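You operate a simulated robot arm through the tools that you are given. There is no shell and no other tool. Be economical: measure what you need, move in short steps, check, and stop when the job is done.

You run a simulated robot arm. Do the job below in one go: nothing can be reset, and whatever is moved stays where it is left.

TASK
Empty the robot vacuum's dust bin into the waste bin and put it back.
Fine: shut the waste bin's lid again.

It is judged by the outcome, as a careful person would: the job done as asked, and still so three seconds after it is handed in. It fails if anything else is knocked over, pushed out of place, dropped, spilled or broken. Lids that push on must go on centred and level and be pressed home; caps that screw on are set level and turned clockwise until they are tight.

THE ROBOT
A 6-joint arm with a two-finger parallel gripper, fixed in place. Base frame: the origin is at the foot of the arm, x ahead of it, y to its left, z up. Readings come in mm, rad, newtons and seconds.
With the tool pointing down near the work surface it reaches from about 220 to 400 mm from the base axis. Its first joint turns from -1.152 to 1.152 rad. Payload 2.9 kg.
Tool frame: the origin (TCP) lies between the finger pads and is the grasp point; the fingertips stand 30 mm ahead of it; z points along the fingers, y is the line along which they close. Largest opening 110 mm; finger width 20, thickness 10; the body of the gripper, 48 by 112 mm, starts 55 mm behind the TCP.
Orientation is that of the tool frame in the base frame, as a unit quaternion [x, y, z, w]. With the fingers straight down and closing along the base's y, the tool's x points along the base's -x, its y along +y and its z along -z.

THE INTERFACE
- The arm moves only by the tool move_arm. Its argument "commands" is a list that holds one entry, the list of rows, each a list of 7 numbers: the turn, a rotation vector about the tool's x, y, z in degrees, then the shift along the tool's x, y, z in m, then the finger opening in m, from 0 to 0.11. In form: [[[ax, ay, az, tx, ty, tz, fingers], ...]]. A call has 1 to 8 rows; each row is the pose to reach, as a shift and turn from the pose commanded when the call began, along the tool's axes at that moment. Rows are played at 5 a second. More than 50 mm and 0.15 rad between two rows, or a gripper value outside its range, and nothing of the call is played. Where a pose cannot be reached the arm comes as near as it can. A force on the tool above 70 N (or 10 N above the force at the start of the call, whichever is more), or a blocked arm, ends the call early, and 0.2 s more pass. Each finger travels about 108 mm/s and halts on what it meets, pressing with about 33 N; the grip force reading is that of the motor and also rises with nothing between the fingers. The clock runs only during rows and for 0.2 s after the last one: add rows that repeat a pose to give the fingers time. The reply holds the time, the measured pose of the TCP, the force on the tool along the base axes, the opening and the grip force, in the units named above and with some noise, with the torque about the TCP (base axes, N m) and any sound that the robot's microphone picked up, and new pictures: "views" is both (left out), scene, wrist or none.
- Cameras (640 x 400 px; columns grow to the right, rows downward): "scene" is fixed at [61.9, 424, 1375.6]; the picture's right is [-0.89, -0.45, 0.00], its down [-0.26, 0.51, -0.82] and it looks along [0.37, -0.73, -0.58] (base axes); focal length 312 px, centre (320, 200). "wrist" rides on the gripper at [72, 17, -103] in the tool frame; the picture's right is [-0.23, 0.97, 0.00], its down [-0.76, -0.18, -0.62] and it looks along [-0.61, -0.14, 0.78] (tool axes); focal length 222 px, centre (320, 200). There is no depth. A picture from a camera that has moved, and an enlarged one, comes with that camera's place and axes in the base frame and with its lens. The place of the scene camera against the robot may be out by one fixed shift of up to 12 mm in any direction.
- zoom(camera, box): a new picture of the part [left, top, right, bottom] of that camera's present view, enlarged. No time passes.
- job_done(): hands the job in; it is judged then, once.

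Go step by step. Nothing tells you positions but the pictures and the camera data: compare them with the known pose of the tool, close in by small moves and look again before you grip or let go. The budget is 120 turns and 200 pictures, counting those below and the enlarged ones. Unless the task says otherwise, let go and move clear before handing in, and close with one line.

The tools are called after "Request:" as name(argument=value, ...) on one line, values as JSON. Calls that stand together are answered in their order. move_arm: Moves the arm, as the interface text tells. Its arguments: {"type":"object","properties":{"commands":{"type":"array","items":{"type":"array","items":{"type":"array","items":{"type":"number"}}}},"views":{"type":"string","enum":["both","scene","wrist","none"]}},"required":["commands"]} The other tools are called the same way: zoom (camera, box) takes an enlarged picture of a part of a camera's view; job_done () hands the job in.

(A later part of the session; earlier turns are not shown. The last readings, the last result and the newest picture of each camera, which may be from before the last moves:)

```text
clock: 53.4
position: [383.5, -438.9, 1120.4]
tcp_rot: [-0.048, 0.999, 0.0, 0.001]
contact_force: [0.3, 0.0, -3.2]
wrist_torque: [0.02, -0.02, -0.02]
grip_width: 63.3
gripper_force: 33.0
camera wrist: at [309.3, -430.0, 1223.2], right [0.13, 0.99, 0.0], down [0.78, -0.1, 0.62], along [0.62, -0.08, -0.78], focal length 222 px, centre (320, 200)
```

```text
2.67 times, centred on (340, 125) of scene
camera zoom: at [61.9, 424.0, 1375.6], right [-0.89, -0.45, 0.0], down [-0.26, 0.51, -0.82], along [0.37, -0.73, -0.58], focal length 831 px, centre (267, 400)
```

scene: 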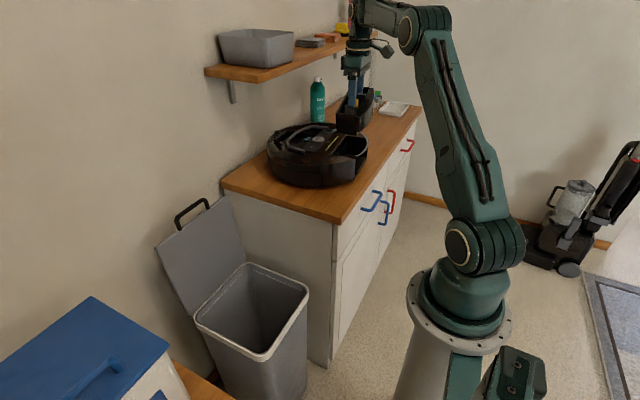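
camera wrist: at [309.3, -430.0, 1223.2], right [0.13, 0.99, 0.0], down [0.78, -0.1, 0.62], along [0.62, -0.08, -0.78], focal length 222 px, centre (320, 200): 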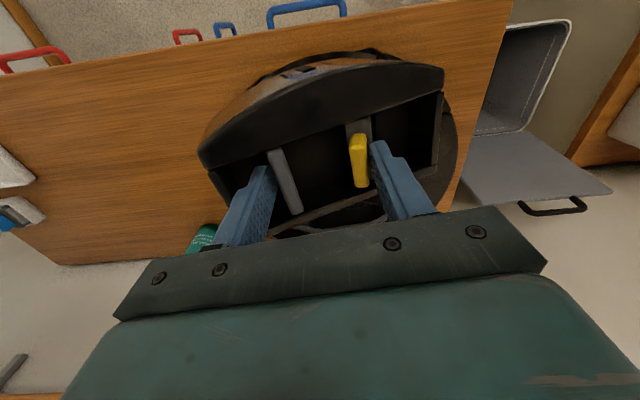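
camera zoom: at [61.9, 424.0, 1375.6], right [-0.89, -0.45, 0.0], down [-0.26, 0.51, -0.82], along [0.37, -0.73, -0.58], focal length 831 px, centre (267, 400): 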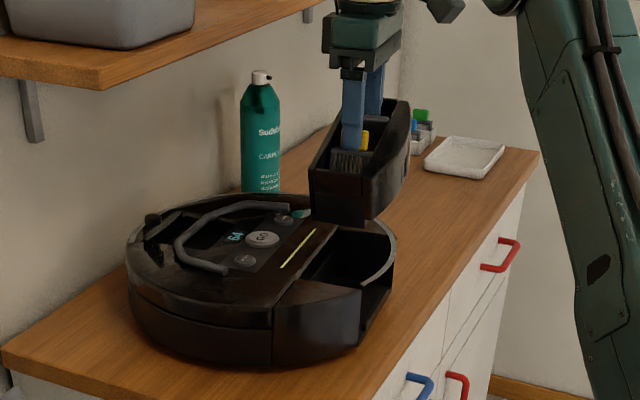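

The bin has yawed about 8° and pitched about 10° within the grip. I'll counter-rotate the tool slowly and compare the bin with the compartment.

Request:
move_arm(commands=[[[0, 1.5, 1, 0, 0, 0, 0], [0, 3, 2.5, 0, 0, 0, 0], [0, 4.5, 4, 0, 0, 0, 0], [0, 6, 5.5, 0, 0, 0, 0], [0, 7.5, 7, 0, 0, 0, 0], [0, 9, 8, 0, 0, 0, 0]]], views="both")

Request:
zoom(camera="wrist", box=[130, 40, 490, 280])

Request:
zoom(camera="scene", box=[290, 60, 410, 200])

```text
clock: 54.8
position: [382.6, -439.7, 1120.9]
tcp_rot: [0.022, 0.997, -0.004, -0.078]
contact_force: [-0.4, 0.8, -1.9]
wrist_torque: [-0.05, -0.06, -0.04]
grip_width: 9.4
gripper_force: 32.4
out of reach, approached as far as the arm can: row 2, 3
camera wrist: at [328.5, -418.9, 1233.3], right [0.27, 0.96, -0.05], down [0.84, -0.21, 0.5], along [0.47, -0.17, -0.87], focal length 222 px, centre (320, 200)
```

scene: 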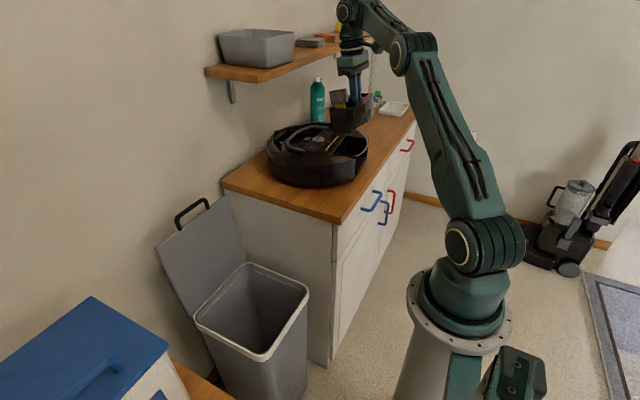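
wrist: 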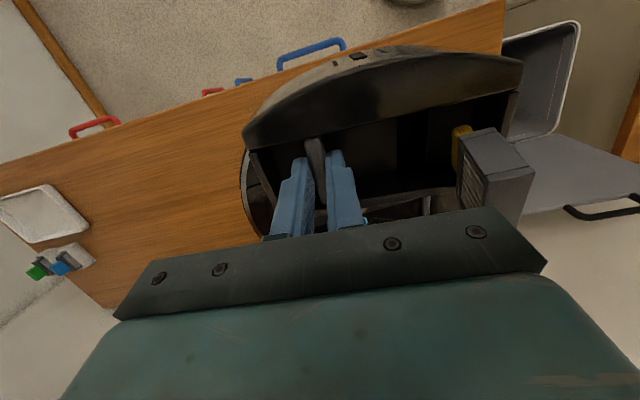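

```text
1.67 times, centred on (310, 160) of wrist
camera zoom: at [328.5, -418.9, 1233.3], right [0.27, 0.96, -0.05], down [0.84, -0.21, 0.5], along [0.47, -0.17, -0.87], focal length 370 px, centre (337, 267)
```

zoom: 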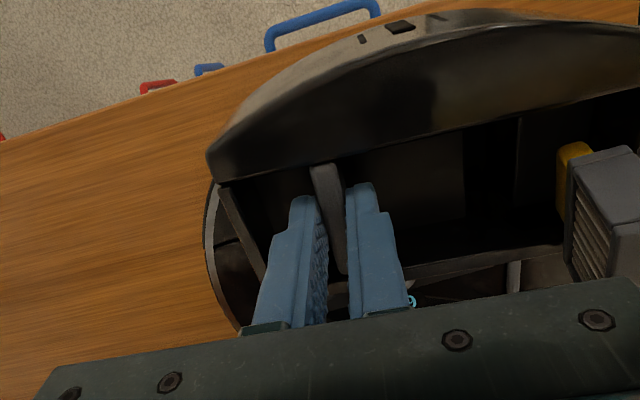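

```text
2.86 times, centred on (350, 130) of scene
camera zoom: at [61.9, 424.0, 1375.6], right [-0.89, -0.45, 0.0], down [-0.26, 0.51, -0.82], along [0.37, -0.73, -0.58], focal length 890 px, centre (234, 400)
```

zoom: 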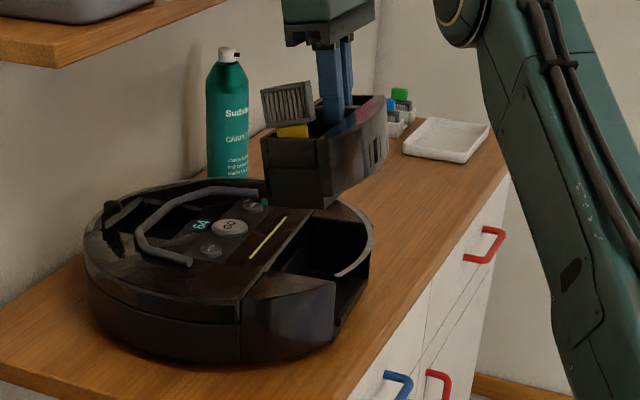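

Important discovery: the yellow tab belongs to a removable ribbed filter that has come out of its pocket; the fingers now hold only the grey bar, which is the real handle. Let me look closely before moving.

Request:
zoom(camera="wrist", box=[390, 90, 550, 220])

Request:
zoom(camera="scene", box=[315, 75, 385, 140])

Request:
zoom(camera="wrist", box=[230, 100, 450, 240])

```text
3.08 times, centred on (470, 155) of wrist
camera zoom: at [328.5, -418.9, 1233.3], right [0.27, 0.96, -0.05], down [0.84, -0.21, 0.5], along [0.47, -0.17, -0.87], focal length 684 px, centre (-142, 338)
```

zoom: 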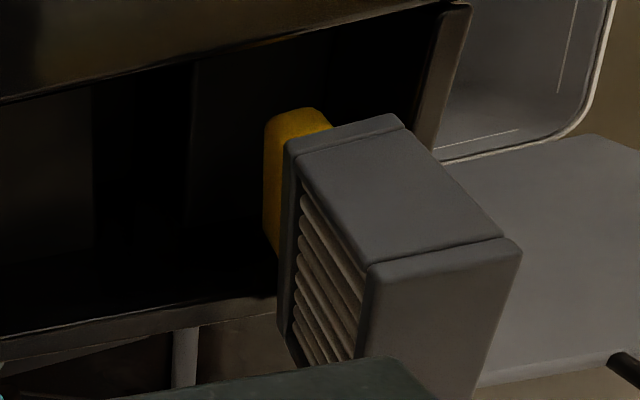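

```text
6.15 times, centred on (350, 108) of scene
camera zoom: at [61.9, 424.0, 1375.6], right [-0.89, -0.45, 0.0], down [-0.26, 0.51, -0.82], along [0.37, -0.73, -0.58], focal length 1917 px, centre (135, 769)
```

zoom: 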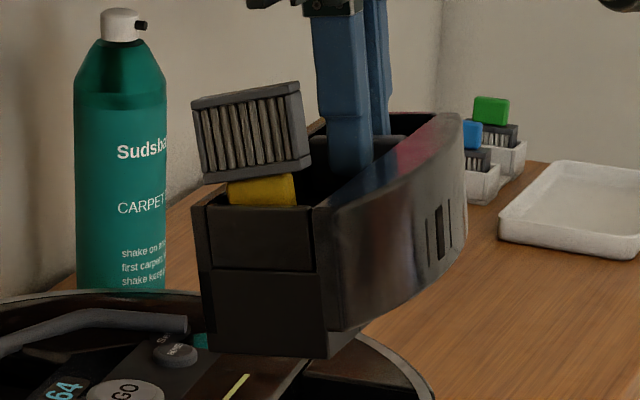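

```text
2.86 times, centred on (340, 170) of wrist
camera zoom: at [328.5, -418.9, 1233.3], right [0.27, 0.96, -0.05], down [0.84, -0.21, 0.5], along [0.47, -0.17, -0.87], focal length 635 px, centre (263, 286)
```

zoom: 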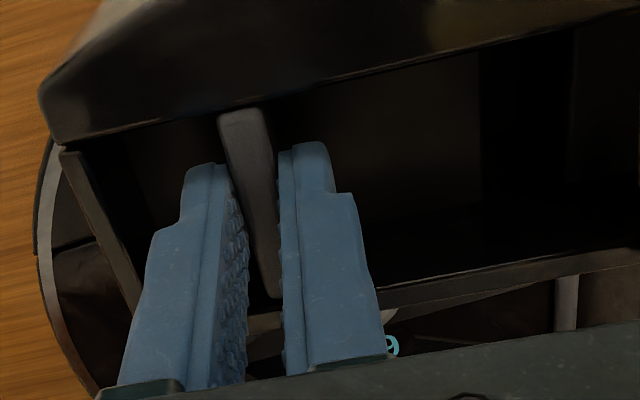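

The filter rests upside-down in the bin's recess; the bin itself is held by the grey bar and follows the tool's tilt. I'll slowly undo the compensation so the bin is level again.

Request:
move_arm(commands=[[[0, -0.7, -0.6, 0, 0, 0, 0], [0, -1.8, -1.6, 0, 0, 0, 0], [0, -3.2, -2.8, 0, 0, 0, 0], [0, -4.7, -4.1, 0, 0, 0, 0], [0, -6.2, -5.4, 0, 0, 0, 0], [0, -7.5, -6.6, 0, 0, 0, 0], [0, -8.5, -7.5, 0, 0, 0, 0], [0, -9, -8, 0, 0, 0, 0]]], views="both")

Request:
zoom(camera="scene", box=[290, 60, 410, 200])

Request:
zoom(camera="wrist", box=[220, 40, 560, 260])

```text
clock: 56.6
position: [381.8, -439.4, 1121.0]
tcp_rot: [-0.048, 0.999, 0.001, -0.001]
contact_force: [-0.5, 0.3, -3.0]
wrist_torque: [-0.14, -0.03, 0.04]
grip_width: 9.3
gripper_force: 33.3
camera wrist: at [309.3, -429.8, 1223.2], right [0.13, 0.99, 0.0], down [0.77, -0.1, 0.62], along [0.62, -0.08, -0.78], focal length 222 px, centre (320, 200)
```

scene: 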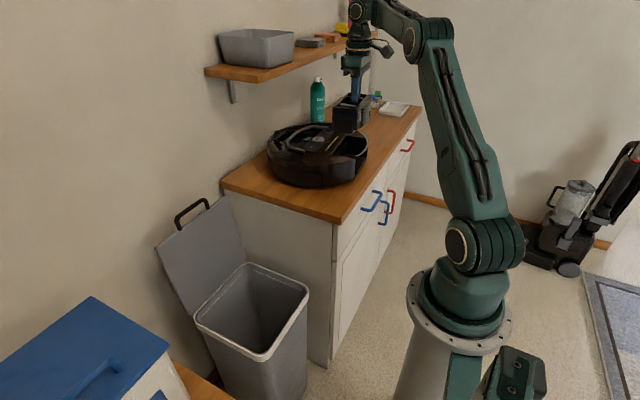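
wrist: 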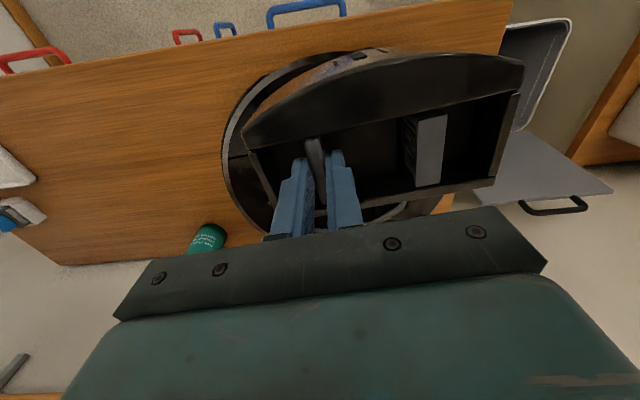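

```text
2.86 times, centred on (350, 130) of scene
camera zoom: at [61.9, 424.0, 1375.6], right [-0.89, -0.45, 0.0], down [-0.26, 0.51, -0.82], along [0.37, -0.73, -0.58], focal length 890 px, centre (234, 400)
```

zoom: 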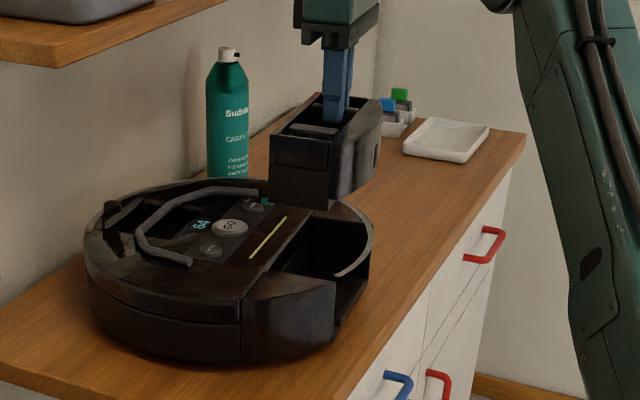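

```text
1.82 times, centred on (390, 150) of wrist
camera zoom: at [309.3, -429.8, 1223.2], right [0.13, 0.99, 0.0], down [0.77, -0.1, 0.62], along [0.62, -0.08, -0.78], focal length 404 px, centre (193, 291)
```

zoom: 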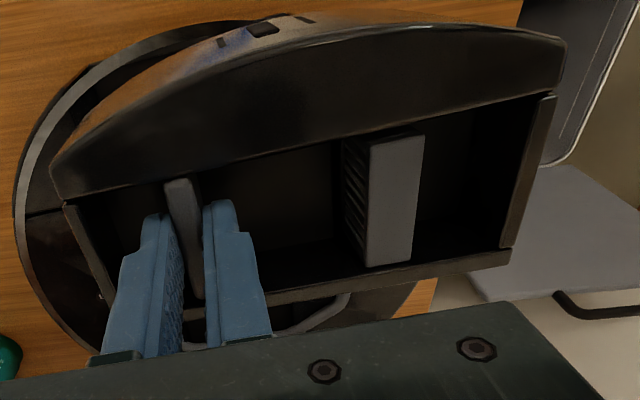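

The filter dropped upright into the recess by itself, and the bin is level and aligned with the tool. Now I hold the grey bar, so the seat target shifts to about (389,-472). Move over and down slowly for a check.

Request:
move_arm(commands=[[[0, 0, 0, -0.001, -0.008, 0, 0], [0, 0, 0, -0.002, -0.016, 0.005, 0], [0, 0, 0, -0.003, -0.024, 0.015, 0], [0, 0, 0, -0.004, -0.03, 0.03, 0], [0, 0, 0, -0.0044, -0.033, 0.045, 0], [0, 0, 0, -0.0044, -0.033, 0.06, 0], [0, 0, 0, -0.0044, -0.033, 0.072, 0]]], views="both")

Request:
zoom(camera="scene", box=[270, 80, 390, 200])

Request:
zoom(camera="wrist", box=[180, 40, 560, 270])

```text
clock: 58.2
position: [390.9, -471.2, 1048.1]
tcp_rot: [-0.048, 0.999, 0.0, 0.0]
contact_force: [0.5, -0.1, -3.6]
wrist_torque: [-0.07, -0.04, 0.0]
grip_width: 9.3
gripper_force: 33.0
camera wrist: at [316.6, -462.1, 1151.0], right [0.13, 0.99, 0.0], down [0.78, -0.1, 0.62], along [0.62, -0.08, -0.78], focal length 222 px, centre (320, 200)
```

scene: 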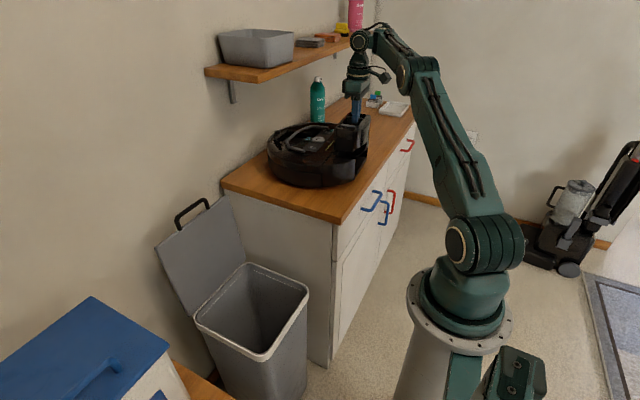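
wrist: 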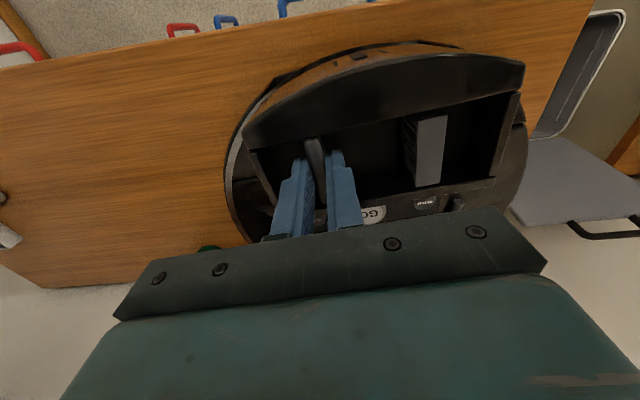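

```text
3.33 times, centred on (330, 140) of scene
camera zoom: at [61.9, 424.0, 1375.6], right [-0.89, -0.45, 0.0], down [-0.26, 0.51, -0.82], along [0.37, -0.73, -0.58], focal length 1038 px, centre (287, 400)
```

zoom: 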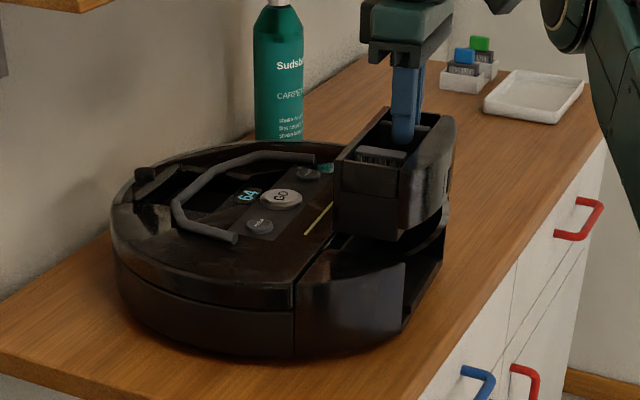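

```text
1.68 times, centred on (370, 155) of wrist
camera zoom: at [316.6, -462.1, 1151.0], right [0.13, 0.99, 0.0], down [0.78, -0.1, 0.62], along [0.62, -0.08, -0.78], focal length 374 px, centre (236, 276)
```

zoom: 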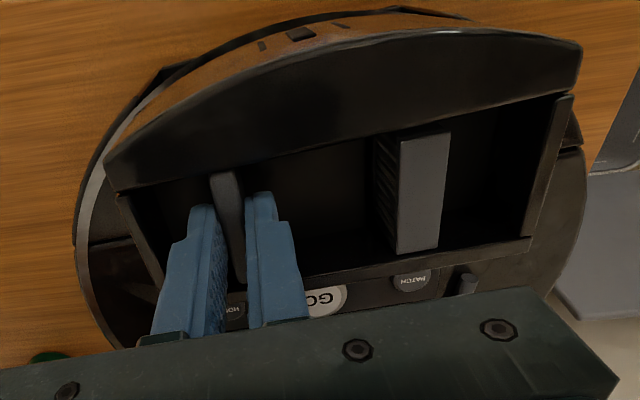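

The computed bin position matches its seat within about 2–3 mm. Lower slowly, watching force.

Request:
move_arm(commands=[[[0, 0, 0, 0, 0, 0.008, 0], [0, 0, 0, 0, 0, 0.016, 0], [0, 0, 0, 0, 0, 0.024, 0], [0, 0, 0, 0, 0, 0.032, 0], [0, 0, 0, 0, 0, 0.04, 0], [0, 0, 0, 0, 0, 0.048, 0]]], views="both")

Request:
zoom(camera="scene", box=[270, 90, 390, 200])

Request:
zoom(camera="wrist", box=[180, 40, 560, 270])

```text
clock: 59.6
position: [390.0, -472.5, 1000.7]
tcp_rot: [-0.047, 0.999, -0.001, 0.0]
contact_force: [0.2, 0.3, -2.6]
wrist_torque: [-0.1, -0.02, -0.01]
grip_width: 9.5
gripper_force: 32.8
camera wrist: at [316.4, -462.2, 1103.2], right [0.13, 0.99, 0.0], down [0.77, -0.11, 0.62], along [0.62, -0.08, -0.78], focal length 222 px, centre (320, 200)
```

scene: 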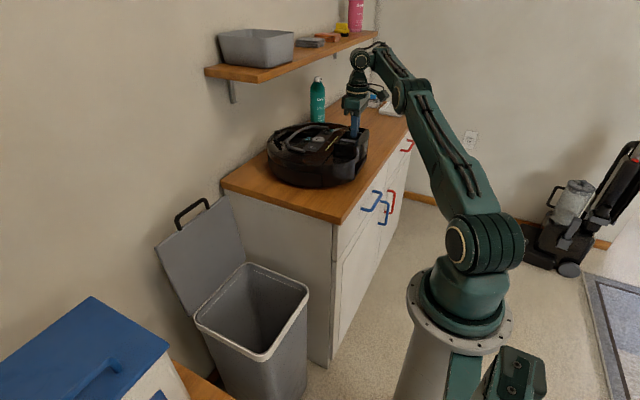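
wrist: 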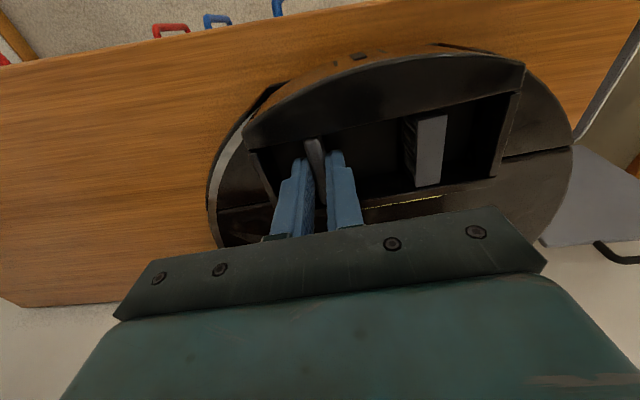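

```text
3.64 times, centred on (330, 145) of scene
camera zoom: at [61.9, 424.0, 1375.6], right [-0.89, -0.45, 0.0], down [-0.26, 0.51, -0.82], along [0.37, -0.73, -0.58], focal length 1133 px, centre (284, 400)
```

zoom: 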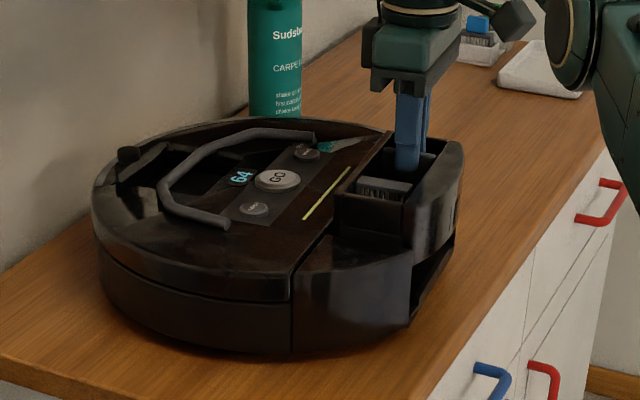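

```text
1.68 times, centred on (370, 155) of wrist
camera zoom: at [316.4, -462.2, 1103.2], right [0.13, 0.99, 0.0], down [0.77, -0.11, 0.62], along [0.62, -0.08, -0.78], focal length 374 px, centre (236, 276)
```

zoom: 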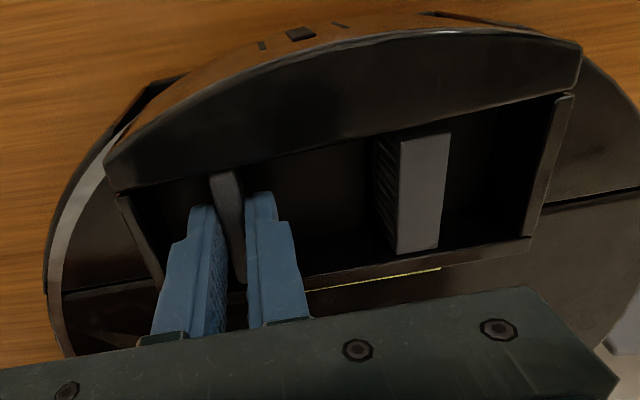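

No contact so far. Continue lowering to about z=957.

Request:
move_arm(commands=[[[0, 0, 0, 0, 0, 0.008, 0], [0, 0, 0, 0, 0, 0.016, 0], [0, 0, 0, 0, 0, 0.024, 0], [0, 0, 0, 0, 0, 0.031, 0], [0, 0, 0, 0, 0, 0.037, 0], [0, 0, 0, 0, 0, 0.042, 0]]], views="both")

Request:
zoom(camera="scene", box=[270, 90, 390, 200])

Request:
zoom(camera="wrist", box=[180, 40, 560, 270])

```text
clock: 61.0
position: [398.3, -478.9, 961.6]
tcp_rot: [-0.048, 0.999, -0.002, 0.0]
contact_force: [-0.2, 3.9, 7.0]
wrist_torque: [0.23, 0.1, 0.24]
grip_width: 9.5
gripper_force: 33.6
out of reach, approached as far as the arm can: row 2, 3, 4, 5, 6
camera wrist: at [322.8, -469.8, 1064.9], right [0.13, 0.99, 0.0], down [0.77, -0.1, 0.62], along [0.62, -0.08, -0.78], focal length 222 px, centre (320, 200)
```

scene: 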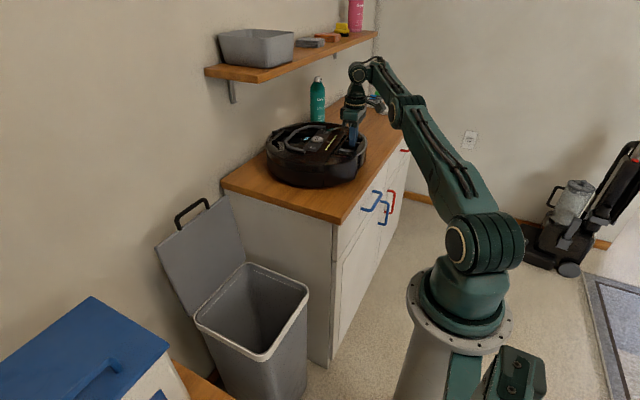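
wrist: 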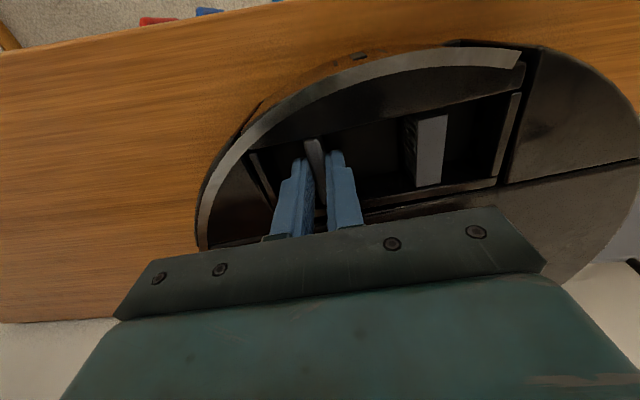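

```text
3.64 times, centred on (330, 145) of scene
camera zoom: at [61.8, 424.2, 1375.5], right [-0.89, -0.45, 0.0], down [-0.26, 0.51, -0.82], along [0.37, -0.73, -0.58], focal length 1133 px, centre (284, 400)
```

zoom: 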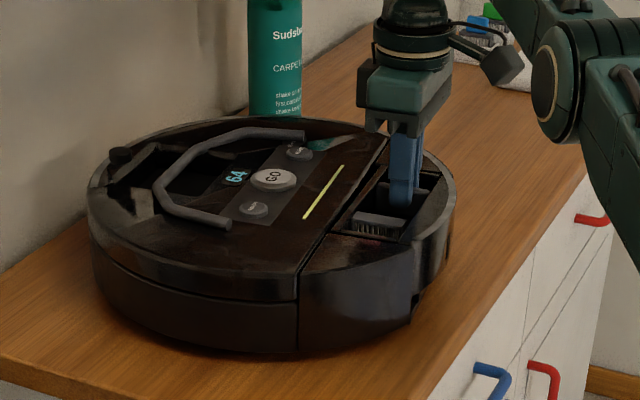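

```text
1.68 times, centred on (370, 155) of wrist
camera zoom: at [322.8, -469.8, 1064.9], right [0.13, 0.99, 0.0], down [0.77, -0.1, 0.62], along [0.62, -0.08, -0.78], focal length 374 px, centre (236, 276)
```

zoom: 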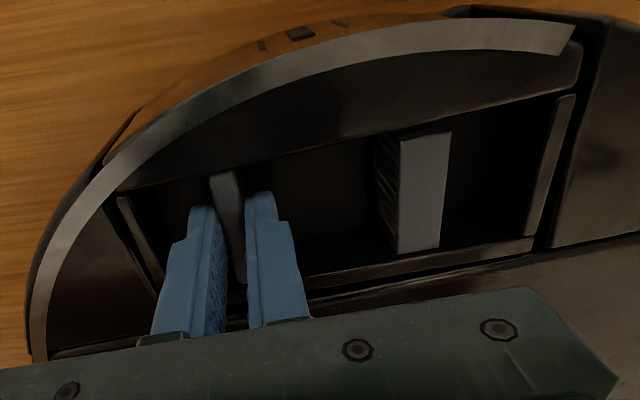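

The bin is in its compartment, nearly flush; the arm drifted outward a few mm with reach limits. I'll release the bar gently and rise to look.

Request:
move_arm(commands=[[[0, 0, 0, 0, 0, 0, 0.02], [0, 0, 0, 0, 0, 0, 0.024], [0, 0, 0, 0, 0, -0.02, 0.024], [0, 0, 0, 0, 0, -0.05, 0.024], [0, 0, 0, 0.01, 0.01, -0.09, 0.03], [0, 0, 0, 0.02, 0.02, -0.13, 0.03]]], views="both")

Request:
zoom(camera="wrist", box=[200, 40, 520, 250])

Request:
zoom(camera="scene", box=[260, 90, 390, 200])

```text
clock: 62.4
position: [376.0, -460.8, 1090.8]
tcp_rot: [-0.048, 0.999, 0.002, 0.0]
contact_force: [0.5, -0.7, 0.3]
wrist_torque: [0.0, 0.03, -0.01]
grip_width: 30.1
gripper_force: 0.1
camera wrist: at [301.4, -451.5, 1193.7], right [0.13, 0.99, 0.0], down [0.78, -0.11, 0.62], along [0.62, -0.08, -0.78], focal length 222 px, centre (320, 200)
```

scene: 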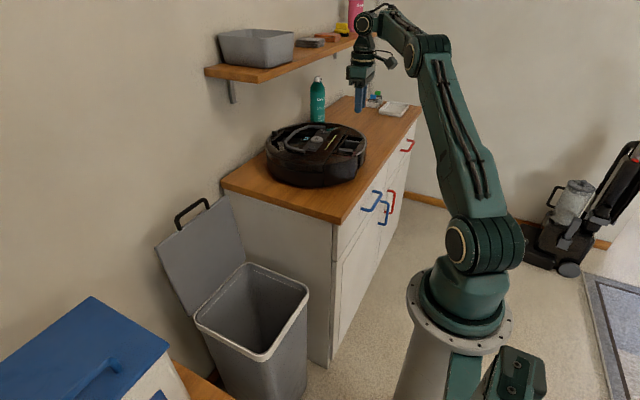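
wrist: 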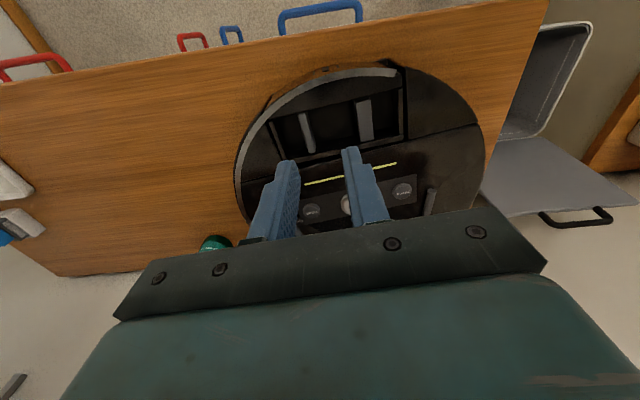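

```text
1.90 times, centred on (360, 145) of wrist
camera zoom: at [301.4, -451.5, 1193.7], right [0.13, 0.99, 0.0], down [0.78, -0.11, 0.62], along [0.62, -0.08, -0.78], focal length 423 px, centre (244, 305)
```

zoom: 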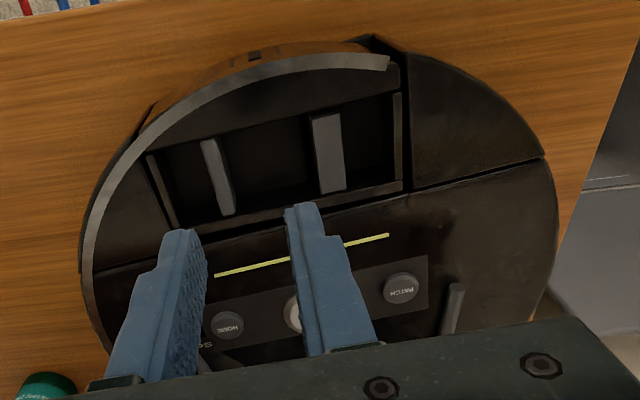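

```text
3.64 times, centred on (325, 145) of scene
camera zoom: at [61.9, 424.0, 1375.6], right [-0.89, -0.45, 0.0], down [-0.26, 0.51, -0.82], along [0.37, -0.73, -0.58], focal length 1133 px, centre (302, 400)
```

zoom: 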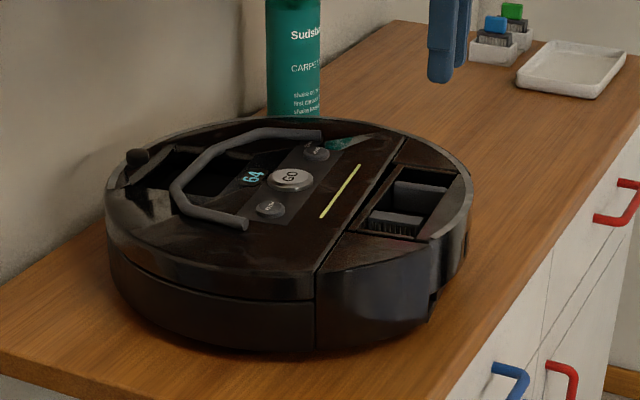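

The bin is back in its place; the filter has dropped upside-down into its own pocket (grey end up, yellow tab down). A careful person would put it right, so I'll pull it out, flip it on the free counter corner, and reinsert it yellow-up. First align above it.

Request:
move_arm(commands=[[[0, 0, 0, -0.007, 0.016, 0.02, 0.035], [0, 0, 0, -0.014, 0.032, 0.05, 0.035], [0, 0, 0, -0.021, 0.0465, 0.08, 0.035], [0, 0, 0, -0.021, 0.0465, 0.105, 0.035], [0, 0, 0, -0.021, 0.0465, 0.105, 0.035]]], views="wrist")

Request:
zoom(camera="wrist", box=[220, 80, 460, 240])

```text
clock: 63.6
position: [422.0, -444.3, 1000.3]
tcp_rot: [-0.048, 0.999, 0.001, -0.001]
contact_force: [-0.4, 0.1, -0.1]
wrist_torque: [0.01, 0.03, -0.02]
grip_width: 35.0
gripper_force: 0.0
out of reach, approached as far as the arm can: row 2, 3, 4, 5
camera wrist: at [347.6, -434.3, 1103.3], right [0.13, 0.99, 0.0], down [0.78, -0.11, 0.62], along [0.62, -0.08, -0.78], focal length 222 px, centre (320, 200)
```

wrist: 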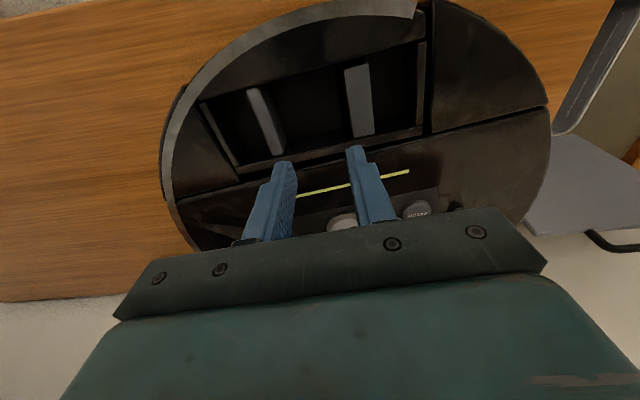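

```text
2.50 times, centred on (340, 160) of wrist
camera zoom: at [347.6, -434.3, 1103.3], right [0.13, 0.99, 0.0], down [0.78, -0.11, 0.62], along [0.62, -0.08, -0.78], focal length 555 px, centre (270, 300)
```

zoom: 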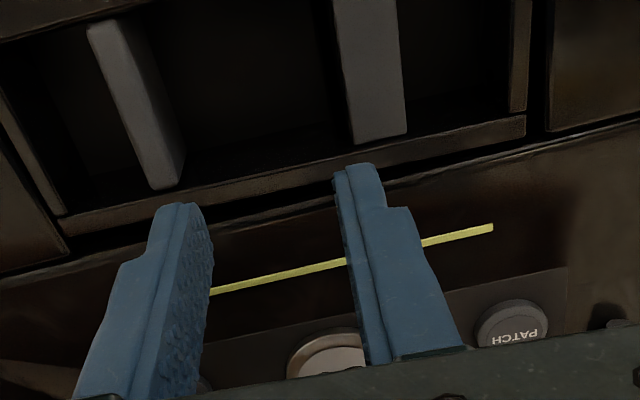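

The arm is now in a joint configuration that can't reach inward here. I'll rise and go back toward the start pose to recover the original configuration.

Request:
move_arm(commands=[[[0, 0, 0, 0, 0, -0.04, 0.035], [0, 0, 0, 0, 0, -0.08, 0.035], [0, 0, 0, 0, 0, -0.12, 0.035], [0, 0, 0, 0.015, 0.03, -0.15, 0.035], [0, 0, 0, 0.03, 0.06, -0.17, 0.035], [0, 0, 0, 0.05, 0.09, -0.175, 0.035], [0, 0, 0, 0.07, 0.12, -0.175, 0.035], [0, 0, 0, 0.082, 0.145, -0.175, 0.035]]], views="scene")

```text
clock: 65.4
position: [325.2, -306.7, 1174.2]
tcp_rot: [-0.046, 0.999, 0.001, 0.0]
contact_force: [0.2, 0.3, 0.3]
wrist_torque: [-0.01, 0.03, 0.01]
grip_width: 34.8
gripper_force: 0.0
```

scene: 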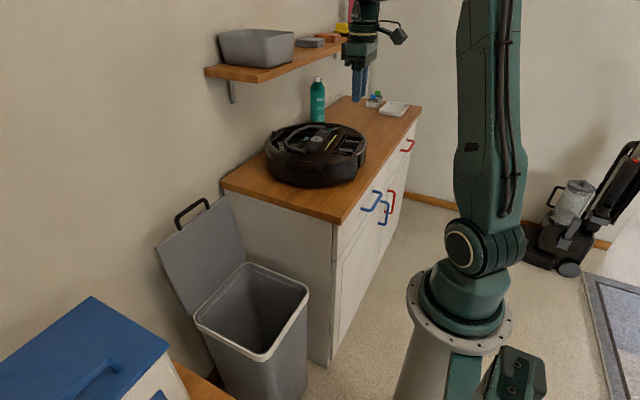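

Back at the start configuration. Now approach above the filter again.

Request:
move_arm(commands=[[[0, 0, 0, -0.014, -0.028, 0.02, 0.035], [0, 0, 0, -0.028, -0.056, 0.04, 0.035], [0, 0, 0, -0.042, -0.084, 0.06, 0.035], [0, 0, 0, -0.0565, -0.112, 0.08, 0.035], [0, 0, 0, -0.0565, -0.112, 0.12, 0.035], [0, 0, 0, -0.0565, -0.112, 0.15, 0.035], [0, 0, 0, -0.0565, -0.112, 0.18, 0.035]]], views="wrist")

Request:
zoom(camera="wrist", box=[220, 80, 460, 240])

```text
clock: 67.0
position: [392.7, -411.9, 995.0]
tcp_rot: [-0.048, 0.999, 0.001, 0.0]
contact_force: [0.5, 0.9, 0.1]
wrist_torque: [0.0, -0.01, 0.01]
grip_width: 34.9
gripper_force: 0.0
camera wrist: at [319.1, -402.9, 1097.3], right [0.13, 0.99, 0.0], down [0.77, -0.1, 0.62], along [0.62, -0.08, -0.78], focal length 222 px, centre (320, 200)
```

wrist: 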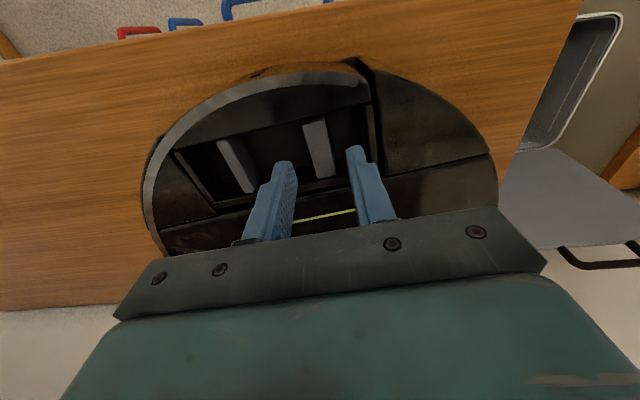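

```text
2.50 times, centred on (340, 160) of wrist
camera zoom: at [319.1, -402.9, 1097.3], right [0.13, 0.99, 0.0], down [0.77, -0.1, 0.62], along [0.62, -0.08, -0.78], focal length 555 px, centre (270, 300)
```

zoom: 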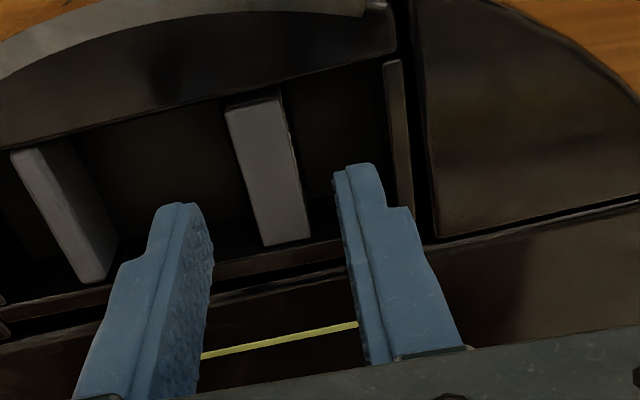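

The filter's top is at (391.5,-412,944), centred under the fingers. Descend 42 mm and grip it.

Request:
move_arm(commands=[[[0, 0, 0, 0, 0, 0.015, 0.035], [0, 0, 0, 0, 0, 0.03, 0.035], [0, 0, 0, 0, 0, 0.04, 0.035], [0, 0, 0, 0, 0, 0.04, 0.02], [0, 0, 0, 0, 0, 0.04, 0.0], [0, 0, 0, 0, 0, 0.04, 0.0]]], views="none")

Request:
move_arm(commands=[[[0, 0, 0, 0, 0, -0.006, 0], [0, 0, 0, 0, 0, -0.014, 0], [0, 0, 0, 0, 0, -0.026, 0], [0, 0, 0, 0, 0, -0.04, 0], [0, 0, 0, 0, 0, -0.055, 0], [0, 0, 0, 0, 0, -0.07, 0], [0, 0, 0, 0, 0, -0.09, 0]]], views="both")

Request:
zoom(camera="scene", box=[260, 70, 400, 200])

Request:
zoom(camera="wrist", box=[200, 60, 460, 240])

```text
clock: 68.4
position: [393.2, -413.3, 954.8]
tcp_rot: [-0.047, 0.999, -0.001, -0.001]
contact_force: [0.1, -0.7, -0.1]
wrist_torque: [0.0, 0.01, -0.04]
grip_width: 14.8
gripper_force: 32.8
```

```text
clock: 70.0
position: [392.1, -413.1, 1044.2]
tcp_rot: [-0.048, 0.999, -0.001, 0.0]
contact_force: [0.9, 0.2, -0.5]
wrist_torque: [-0.04, 0.0, 0.0]
grip_width: 14.7
gripper_force: 33.3
camera wrist: at [318.2, -402.9, 1148.1], right [0.13, 0.99, 0.0], down [0.77, -0.1, 0.62], along [0.62, -0.08, -0.78], focal length 222 px, centre (320, 200)
```

scene: 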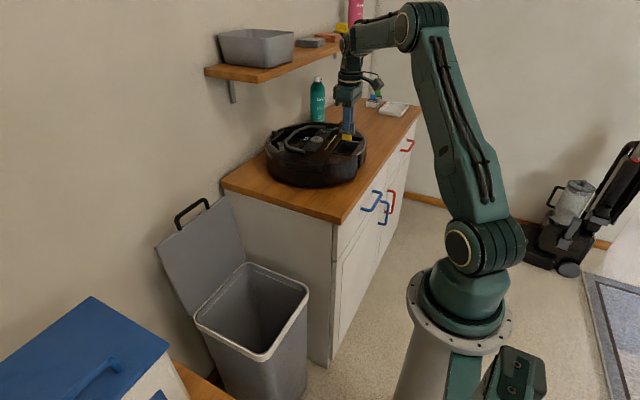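
wrist: 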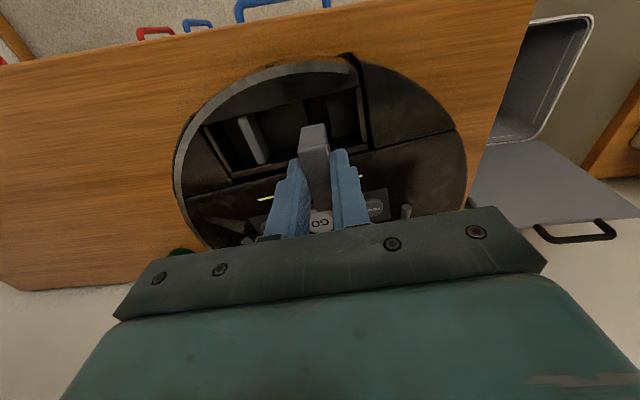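

```text
3.08 times, centred on (330, 135) of scene
camera zoom: at [61.9, 424.0, 1375.6], right [-0.89, -0.45, 0.0], down [-0.26, 0.51, -0.82], along [0.37, -0.73, -0.58], focal length 959 px, centre (289, 400)
```

zoom: 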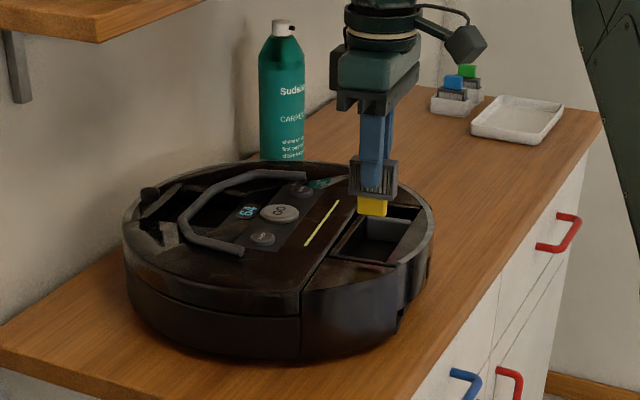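

```text
2.22 times, centred on (330, 150) of wrist
camera zoom: at [318.2, -402.9, 1148.1], right [0.13, 0.99, 0.0], down [0.77, -0.1, 0.62], along [0.62, -0.08, -0.78], focal length 494 px, centre (298, 311)
```

zoom: 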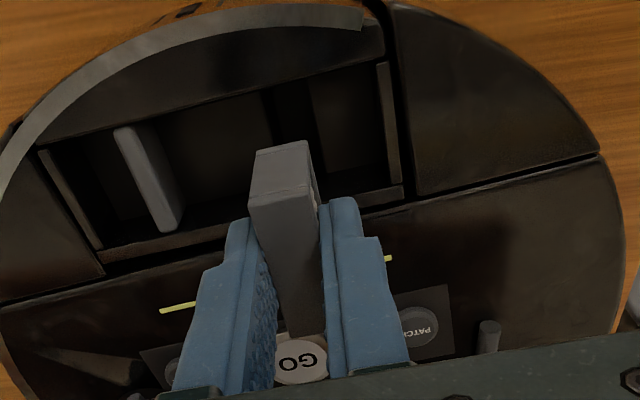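

Filter secured, upside-down, 15 mm thick. Now carry it to the free front corner of the counter, yawing −85° so the camera ends up on top when I tilt.

Request:
move_arm(commands=[[[0, 0, -5, 0, 0.01, -0.02, 0], [0, 0, -12, 0.002, 0.03, -0.036, 0], [0, 0, -20, 0.004, 0.055, -0.036, 0], [0, 0, -28, 0.006, 0.08, -0.036, 0], [0, 0, -36, 0.008, 0.105, -0.036, 0], [0, 0, -44, 0.009, 0.13, -0.036, 0], [0, 0, -52, 0.01, 0.155, -0.036, 0], [0, 0, -60, 0.0103, 0.1747, -0.036, 0]]], views="none")

Request:
move_arm(commands=[[[0, 0, -8, 0, 0, 0, 0], [0, 0, -16, 0, 0, 0, 0], [0, 0, -24.5, 0, 0, 0, 0], [0, 0, -24.5, 0, 0, 0, 0]]], views="both")

```text
clock: 71.8
position: [365.2, -239.9, 1081.0]
tcp_rot: [-0.542, 0.841, 0.0, 0.0]
contact_force: [0.4, -0.1, -0.4]
wrist_torque: [-0.04, -0.03, -0.01]
grip_width: 14.8
gripper_force: 33.1
```

```text
clock: 72.8
position: [366.4, -239.9, 1079.9]
tcp_rot: [0.708, -0.706, -0.001, 0.0]
contact_force: [0.4, -0.2, -0.2]
wrist_torque: [0.02, -0.01, -0.06]
grip_width: 14.7
gripper_force: 33.3
camera wrist: at [348.4, -312.6, 1183.8], right [-0.97, 0.23, 0.0], down [0.18, 0.76, 0.62], along [0.14, 0.61, -0.78], focal length 222 px, centre (320, 200)
```

scene: 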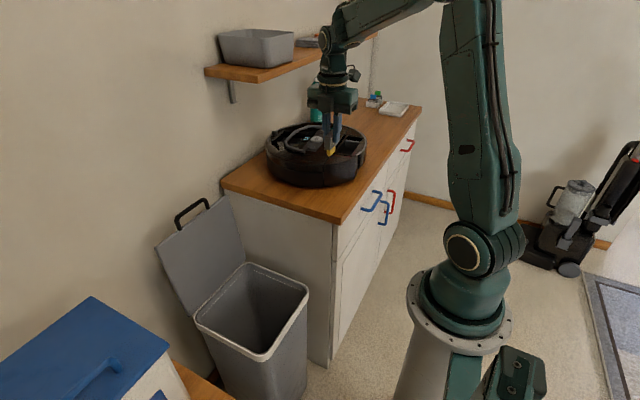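
wrist: 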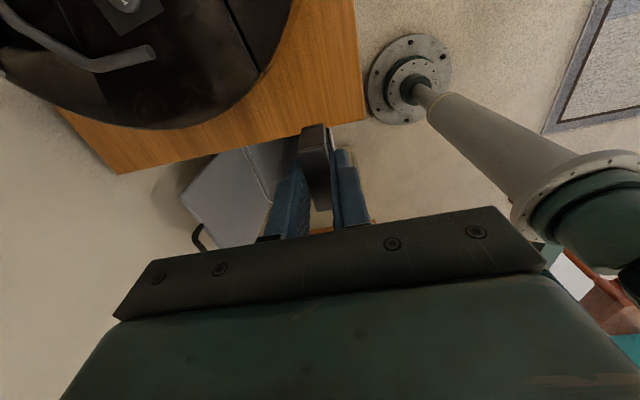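

Counter edge is at y≈-188 and there's room at x≈365. Now tilt the tool so it points toward −Y (filter horizontal, yellow away).

Request:
move_arm(commands=[[[0, 8, 0, 0, 0, 0, 0], [0, 16, 0, 0, 0, 0, 0], [0, 24, 0, 0, 0, 0, 0], [0, 32, 0, 0, 0, 0, 0], [0, 40, 0, 0, 0, 0, 0], [0, 48, 0, 0, 0, 0, 0], [0, 56, 0, 0, 0, 0, 0], [0, 64, 0, 0, 0, 0, 0]]], views="none")

Request:
move_arm(commands=[[[0, 8, 0, 0, 0, 0, 0], [0, 16, 0, 0, 0, 0, 0], [0, 24, 0, 0, 0, 0, 0], [0, 26, 0, 0, 0, 0, 0]]], views="both")

```text
clock: 74.6
position: [366.2, -240.0, 1081.0]
tcp_rot: [-0.599, 0.6, -0.375, -0.375]
contact_force: [-0.5, 0.2, 0.3]
wrist_torque: [0.03, -0.01, 0.02]
grip_width: 14.7
gripper_force: 33.0
```

```text
clock: 75.6
position: [365.0, -251.0, 1077.8]
tcp_rot: [0.532, -0.528, 0.47, 0.466]
contact_force: [-0.4, 0.4, -0.3]
wrist_torque: [0.0, -0.04, -0.01]
grip_width: 14.7
gripper_force: 32.7
out of reach, approached as far as the arm can: row 3, 4
camera wrist: at [345.8, -157.3, 1162.7], right [-0.97, 0.02, -0.23], down [0.17, 0.71, -0.68], along [0.15, -0.7, -0.7], focal length 222 px, centre (320, 200)
```

scene: 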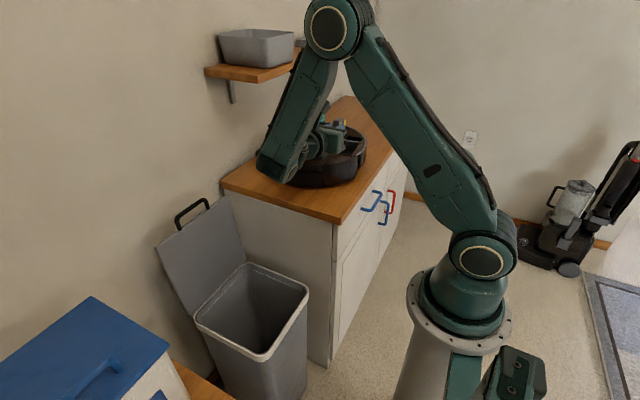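
wrist: 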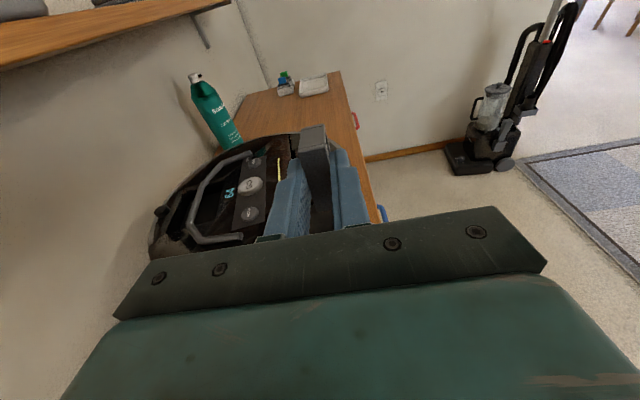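

The tool is now ~7° off horizontal, close enough. Lower toward the counter corner.

Request:
move_arm(commands=[[[0, 0, 0, -0.02, 0, -0.003, 0], [0, 0, 0, -0.045, 0, -0.006, 0], [0, 0, 0, -0.075, 0, -0.0072, 0], [0, 0, 0, -0.105, 0, -0.0072, 0], [0, 0, 0, -0.13, 0, -0.0072, 0], [0, 0, 0, -0.152, 0, -0.0072, 0]]], views="both")

Request:
zoom(camera="scene", box=[210, 110, 370, 240])

```text
clock: 77.0
position: [366.5, -224.2, 926.9]
tcp_rot: [0.531, -0.528, 0.47, 0.466]
contact_force: [-0.2, -0.3, -0.1]
wrist_torque: [0.0, 0.03, 0.01]
grip_width: 14.9
gripper_force: 32.7
camera wrist: at [346.5, -130.4, 1012.4], right [-0.97, 0.02, -0.23], down [0.17, 0.71, -0.68], along [0.15, -0.7, -0.7], focal length 222 px, centre (320, 200)
```

scene: 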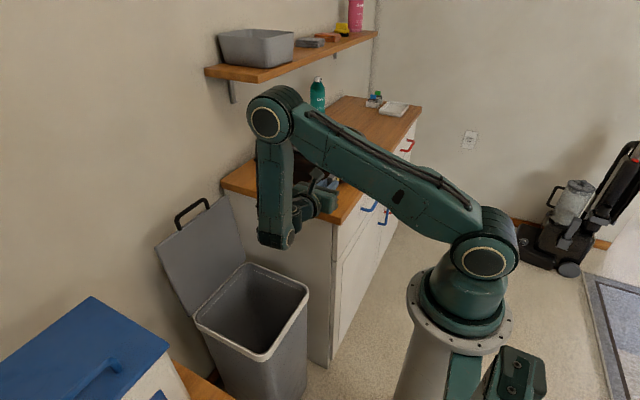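
wrist: 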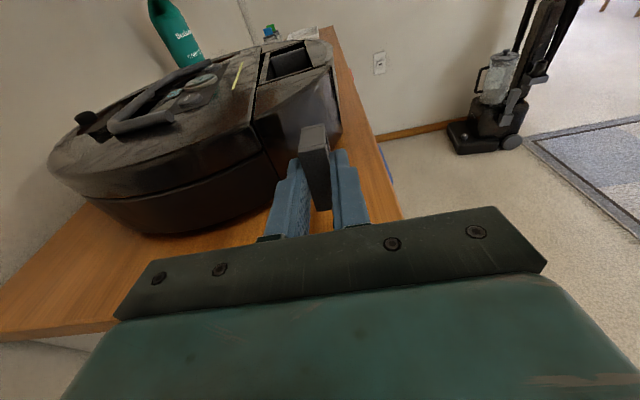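

```text
3.08 times, centred on (290, 175) of scene
camera zoom: at [61.9, 424.0, 1375.6], right [-0.89, -0.45, 0.0], down [-0.26, 0.51, -0.82], along [0.37, -0.73, -0.58], focal length 959 px, centre (412, 277)
```

zoom: 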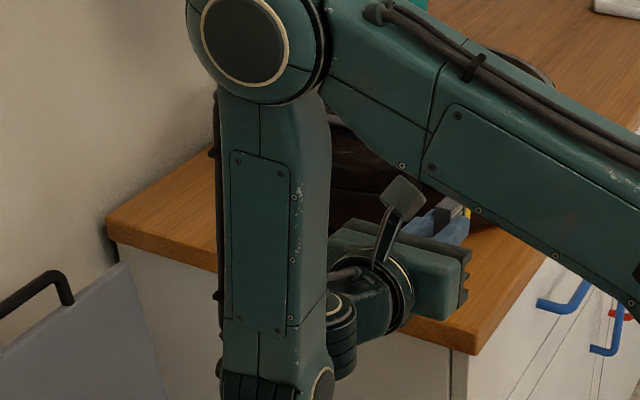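

Good clearance. Try removing the remaining 7° tilt here before setting down.

Request:
move_arm(commands=[[[0, 3.5, 0, 0, 0, 0, 0], [0, 7, 0, 0, 0, 0, 0], [0, 7, 0, -0.015, 0, 0, 0], [0, 7, 0, -0.03, 0, 0, 0]]], views="none")

```text
clock: 78.0
position: [354.3, -216.1, 914.0]
tcp_rot: [0.526, -0.523, 0.476, 0.473]
contact_force: [0.2, 0.4, 0.4]
wrist_torque: [0.03, 0.0, 0.01]
grip_width: 14.7
gripper_force: 32.9
out of reach, approached as far as the arm can: row 1, 2, 3, 4
```

Not reachable; the small tilt is fine. Ease back 2° and lower toward contact in small steps.

Request:
move_arm(commands=[[[0, -2, 0, -0.008, 0, 0, 0], [0, -2, 0, -0.016, 0, 0.001, 0], [0, -2, 0, -0.024, 0, 0.002, 0], [0, -2, 0, -0.03, 0, 0.003, 0]]], views="wrist")

Request:
zoom(camera="wrist", box=[240, 80, 440, 260])

```text
clock: 79.0
position: [353.7, -216.5, 887.2]
tcp_rot: [0.53, -0.529, 0.471, 0.466]
contact_force: [-4.5, 5.9, 26.2]
wrist_torque: [-0.89, 0.08, -0.15]
grip_width: 14.9
gripper_force: 33.1
camera wrist: at [335.4, -123.1, 971.5], right [-0.97, 0.02, -0.23], down [0.18, 0.71, -0.68], along [0.15, -0.7, -0.7], focal length 222 px, centre (320, 200)
```

wrist: 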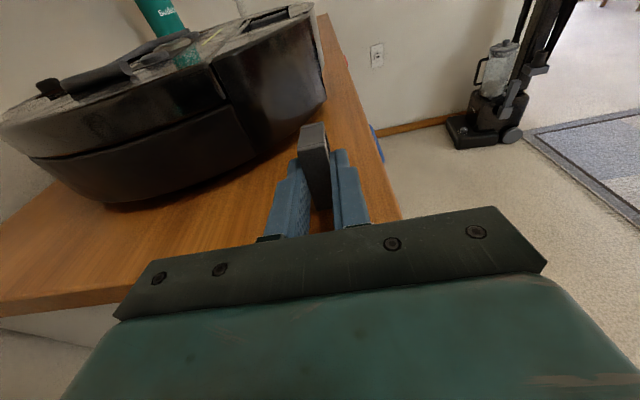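

```text
2.22 times, centred on (340, 170) of wrist
camera zoom: at [335.4, -123.1, 971.5], right [-0.97, 0.02, -0.23], down [0.18, 0.71, -0.68], along [0.15, -0.7, -0.7], focal length 494 px, centre (276, 267)
```

zoom: 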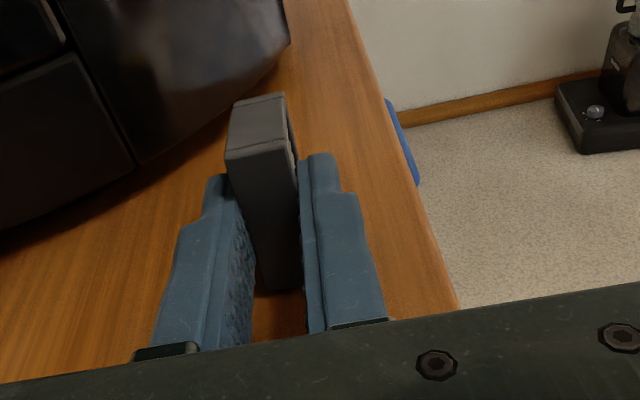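

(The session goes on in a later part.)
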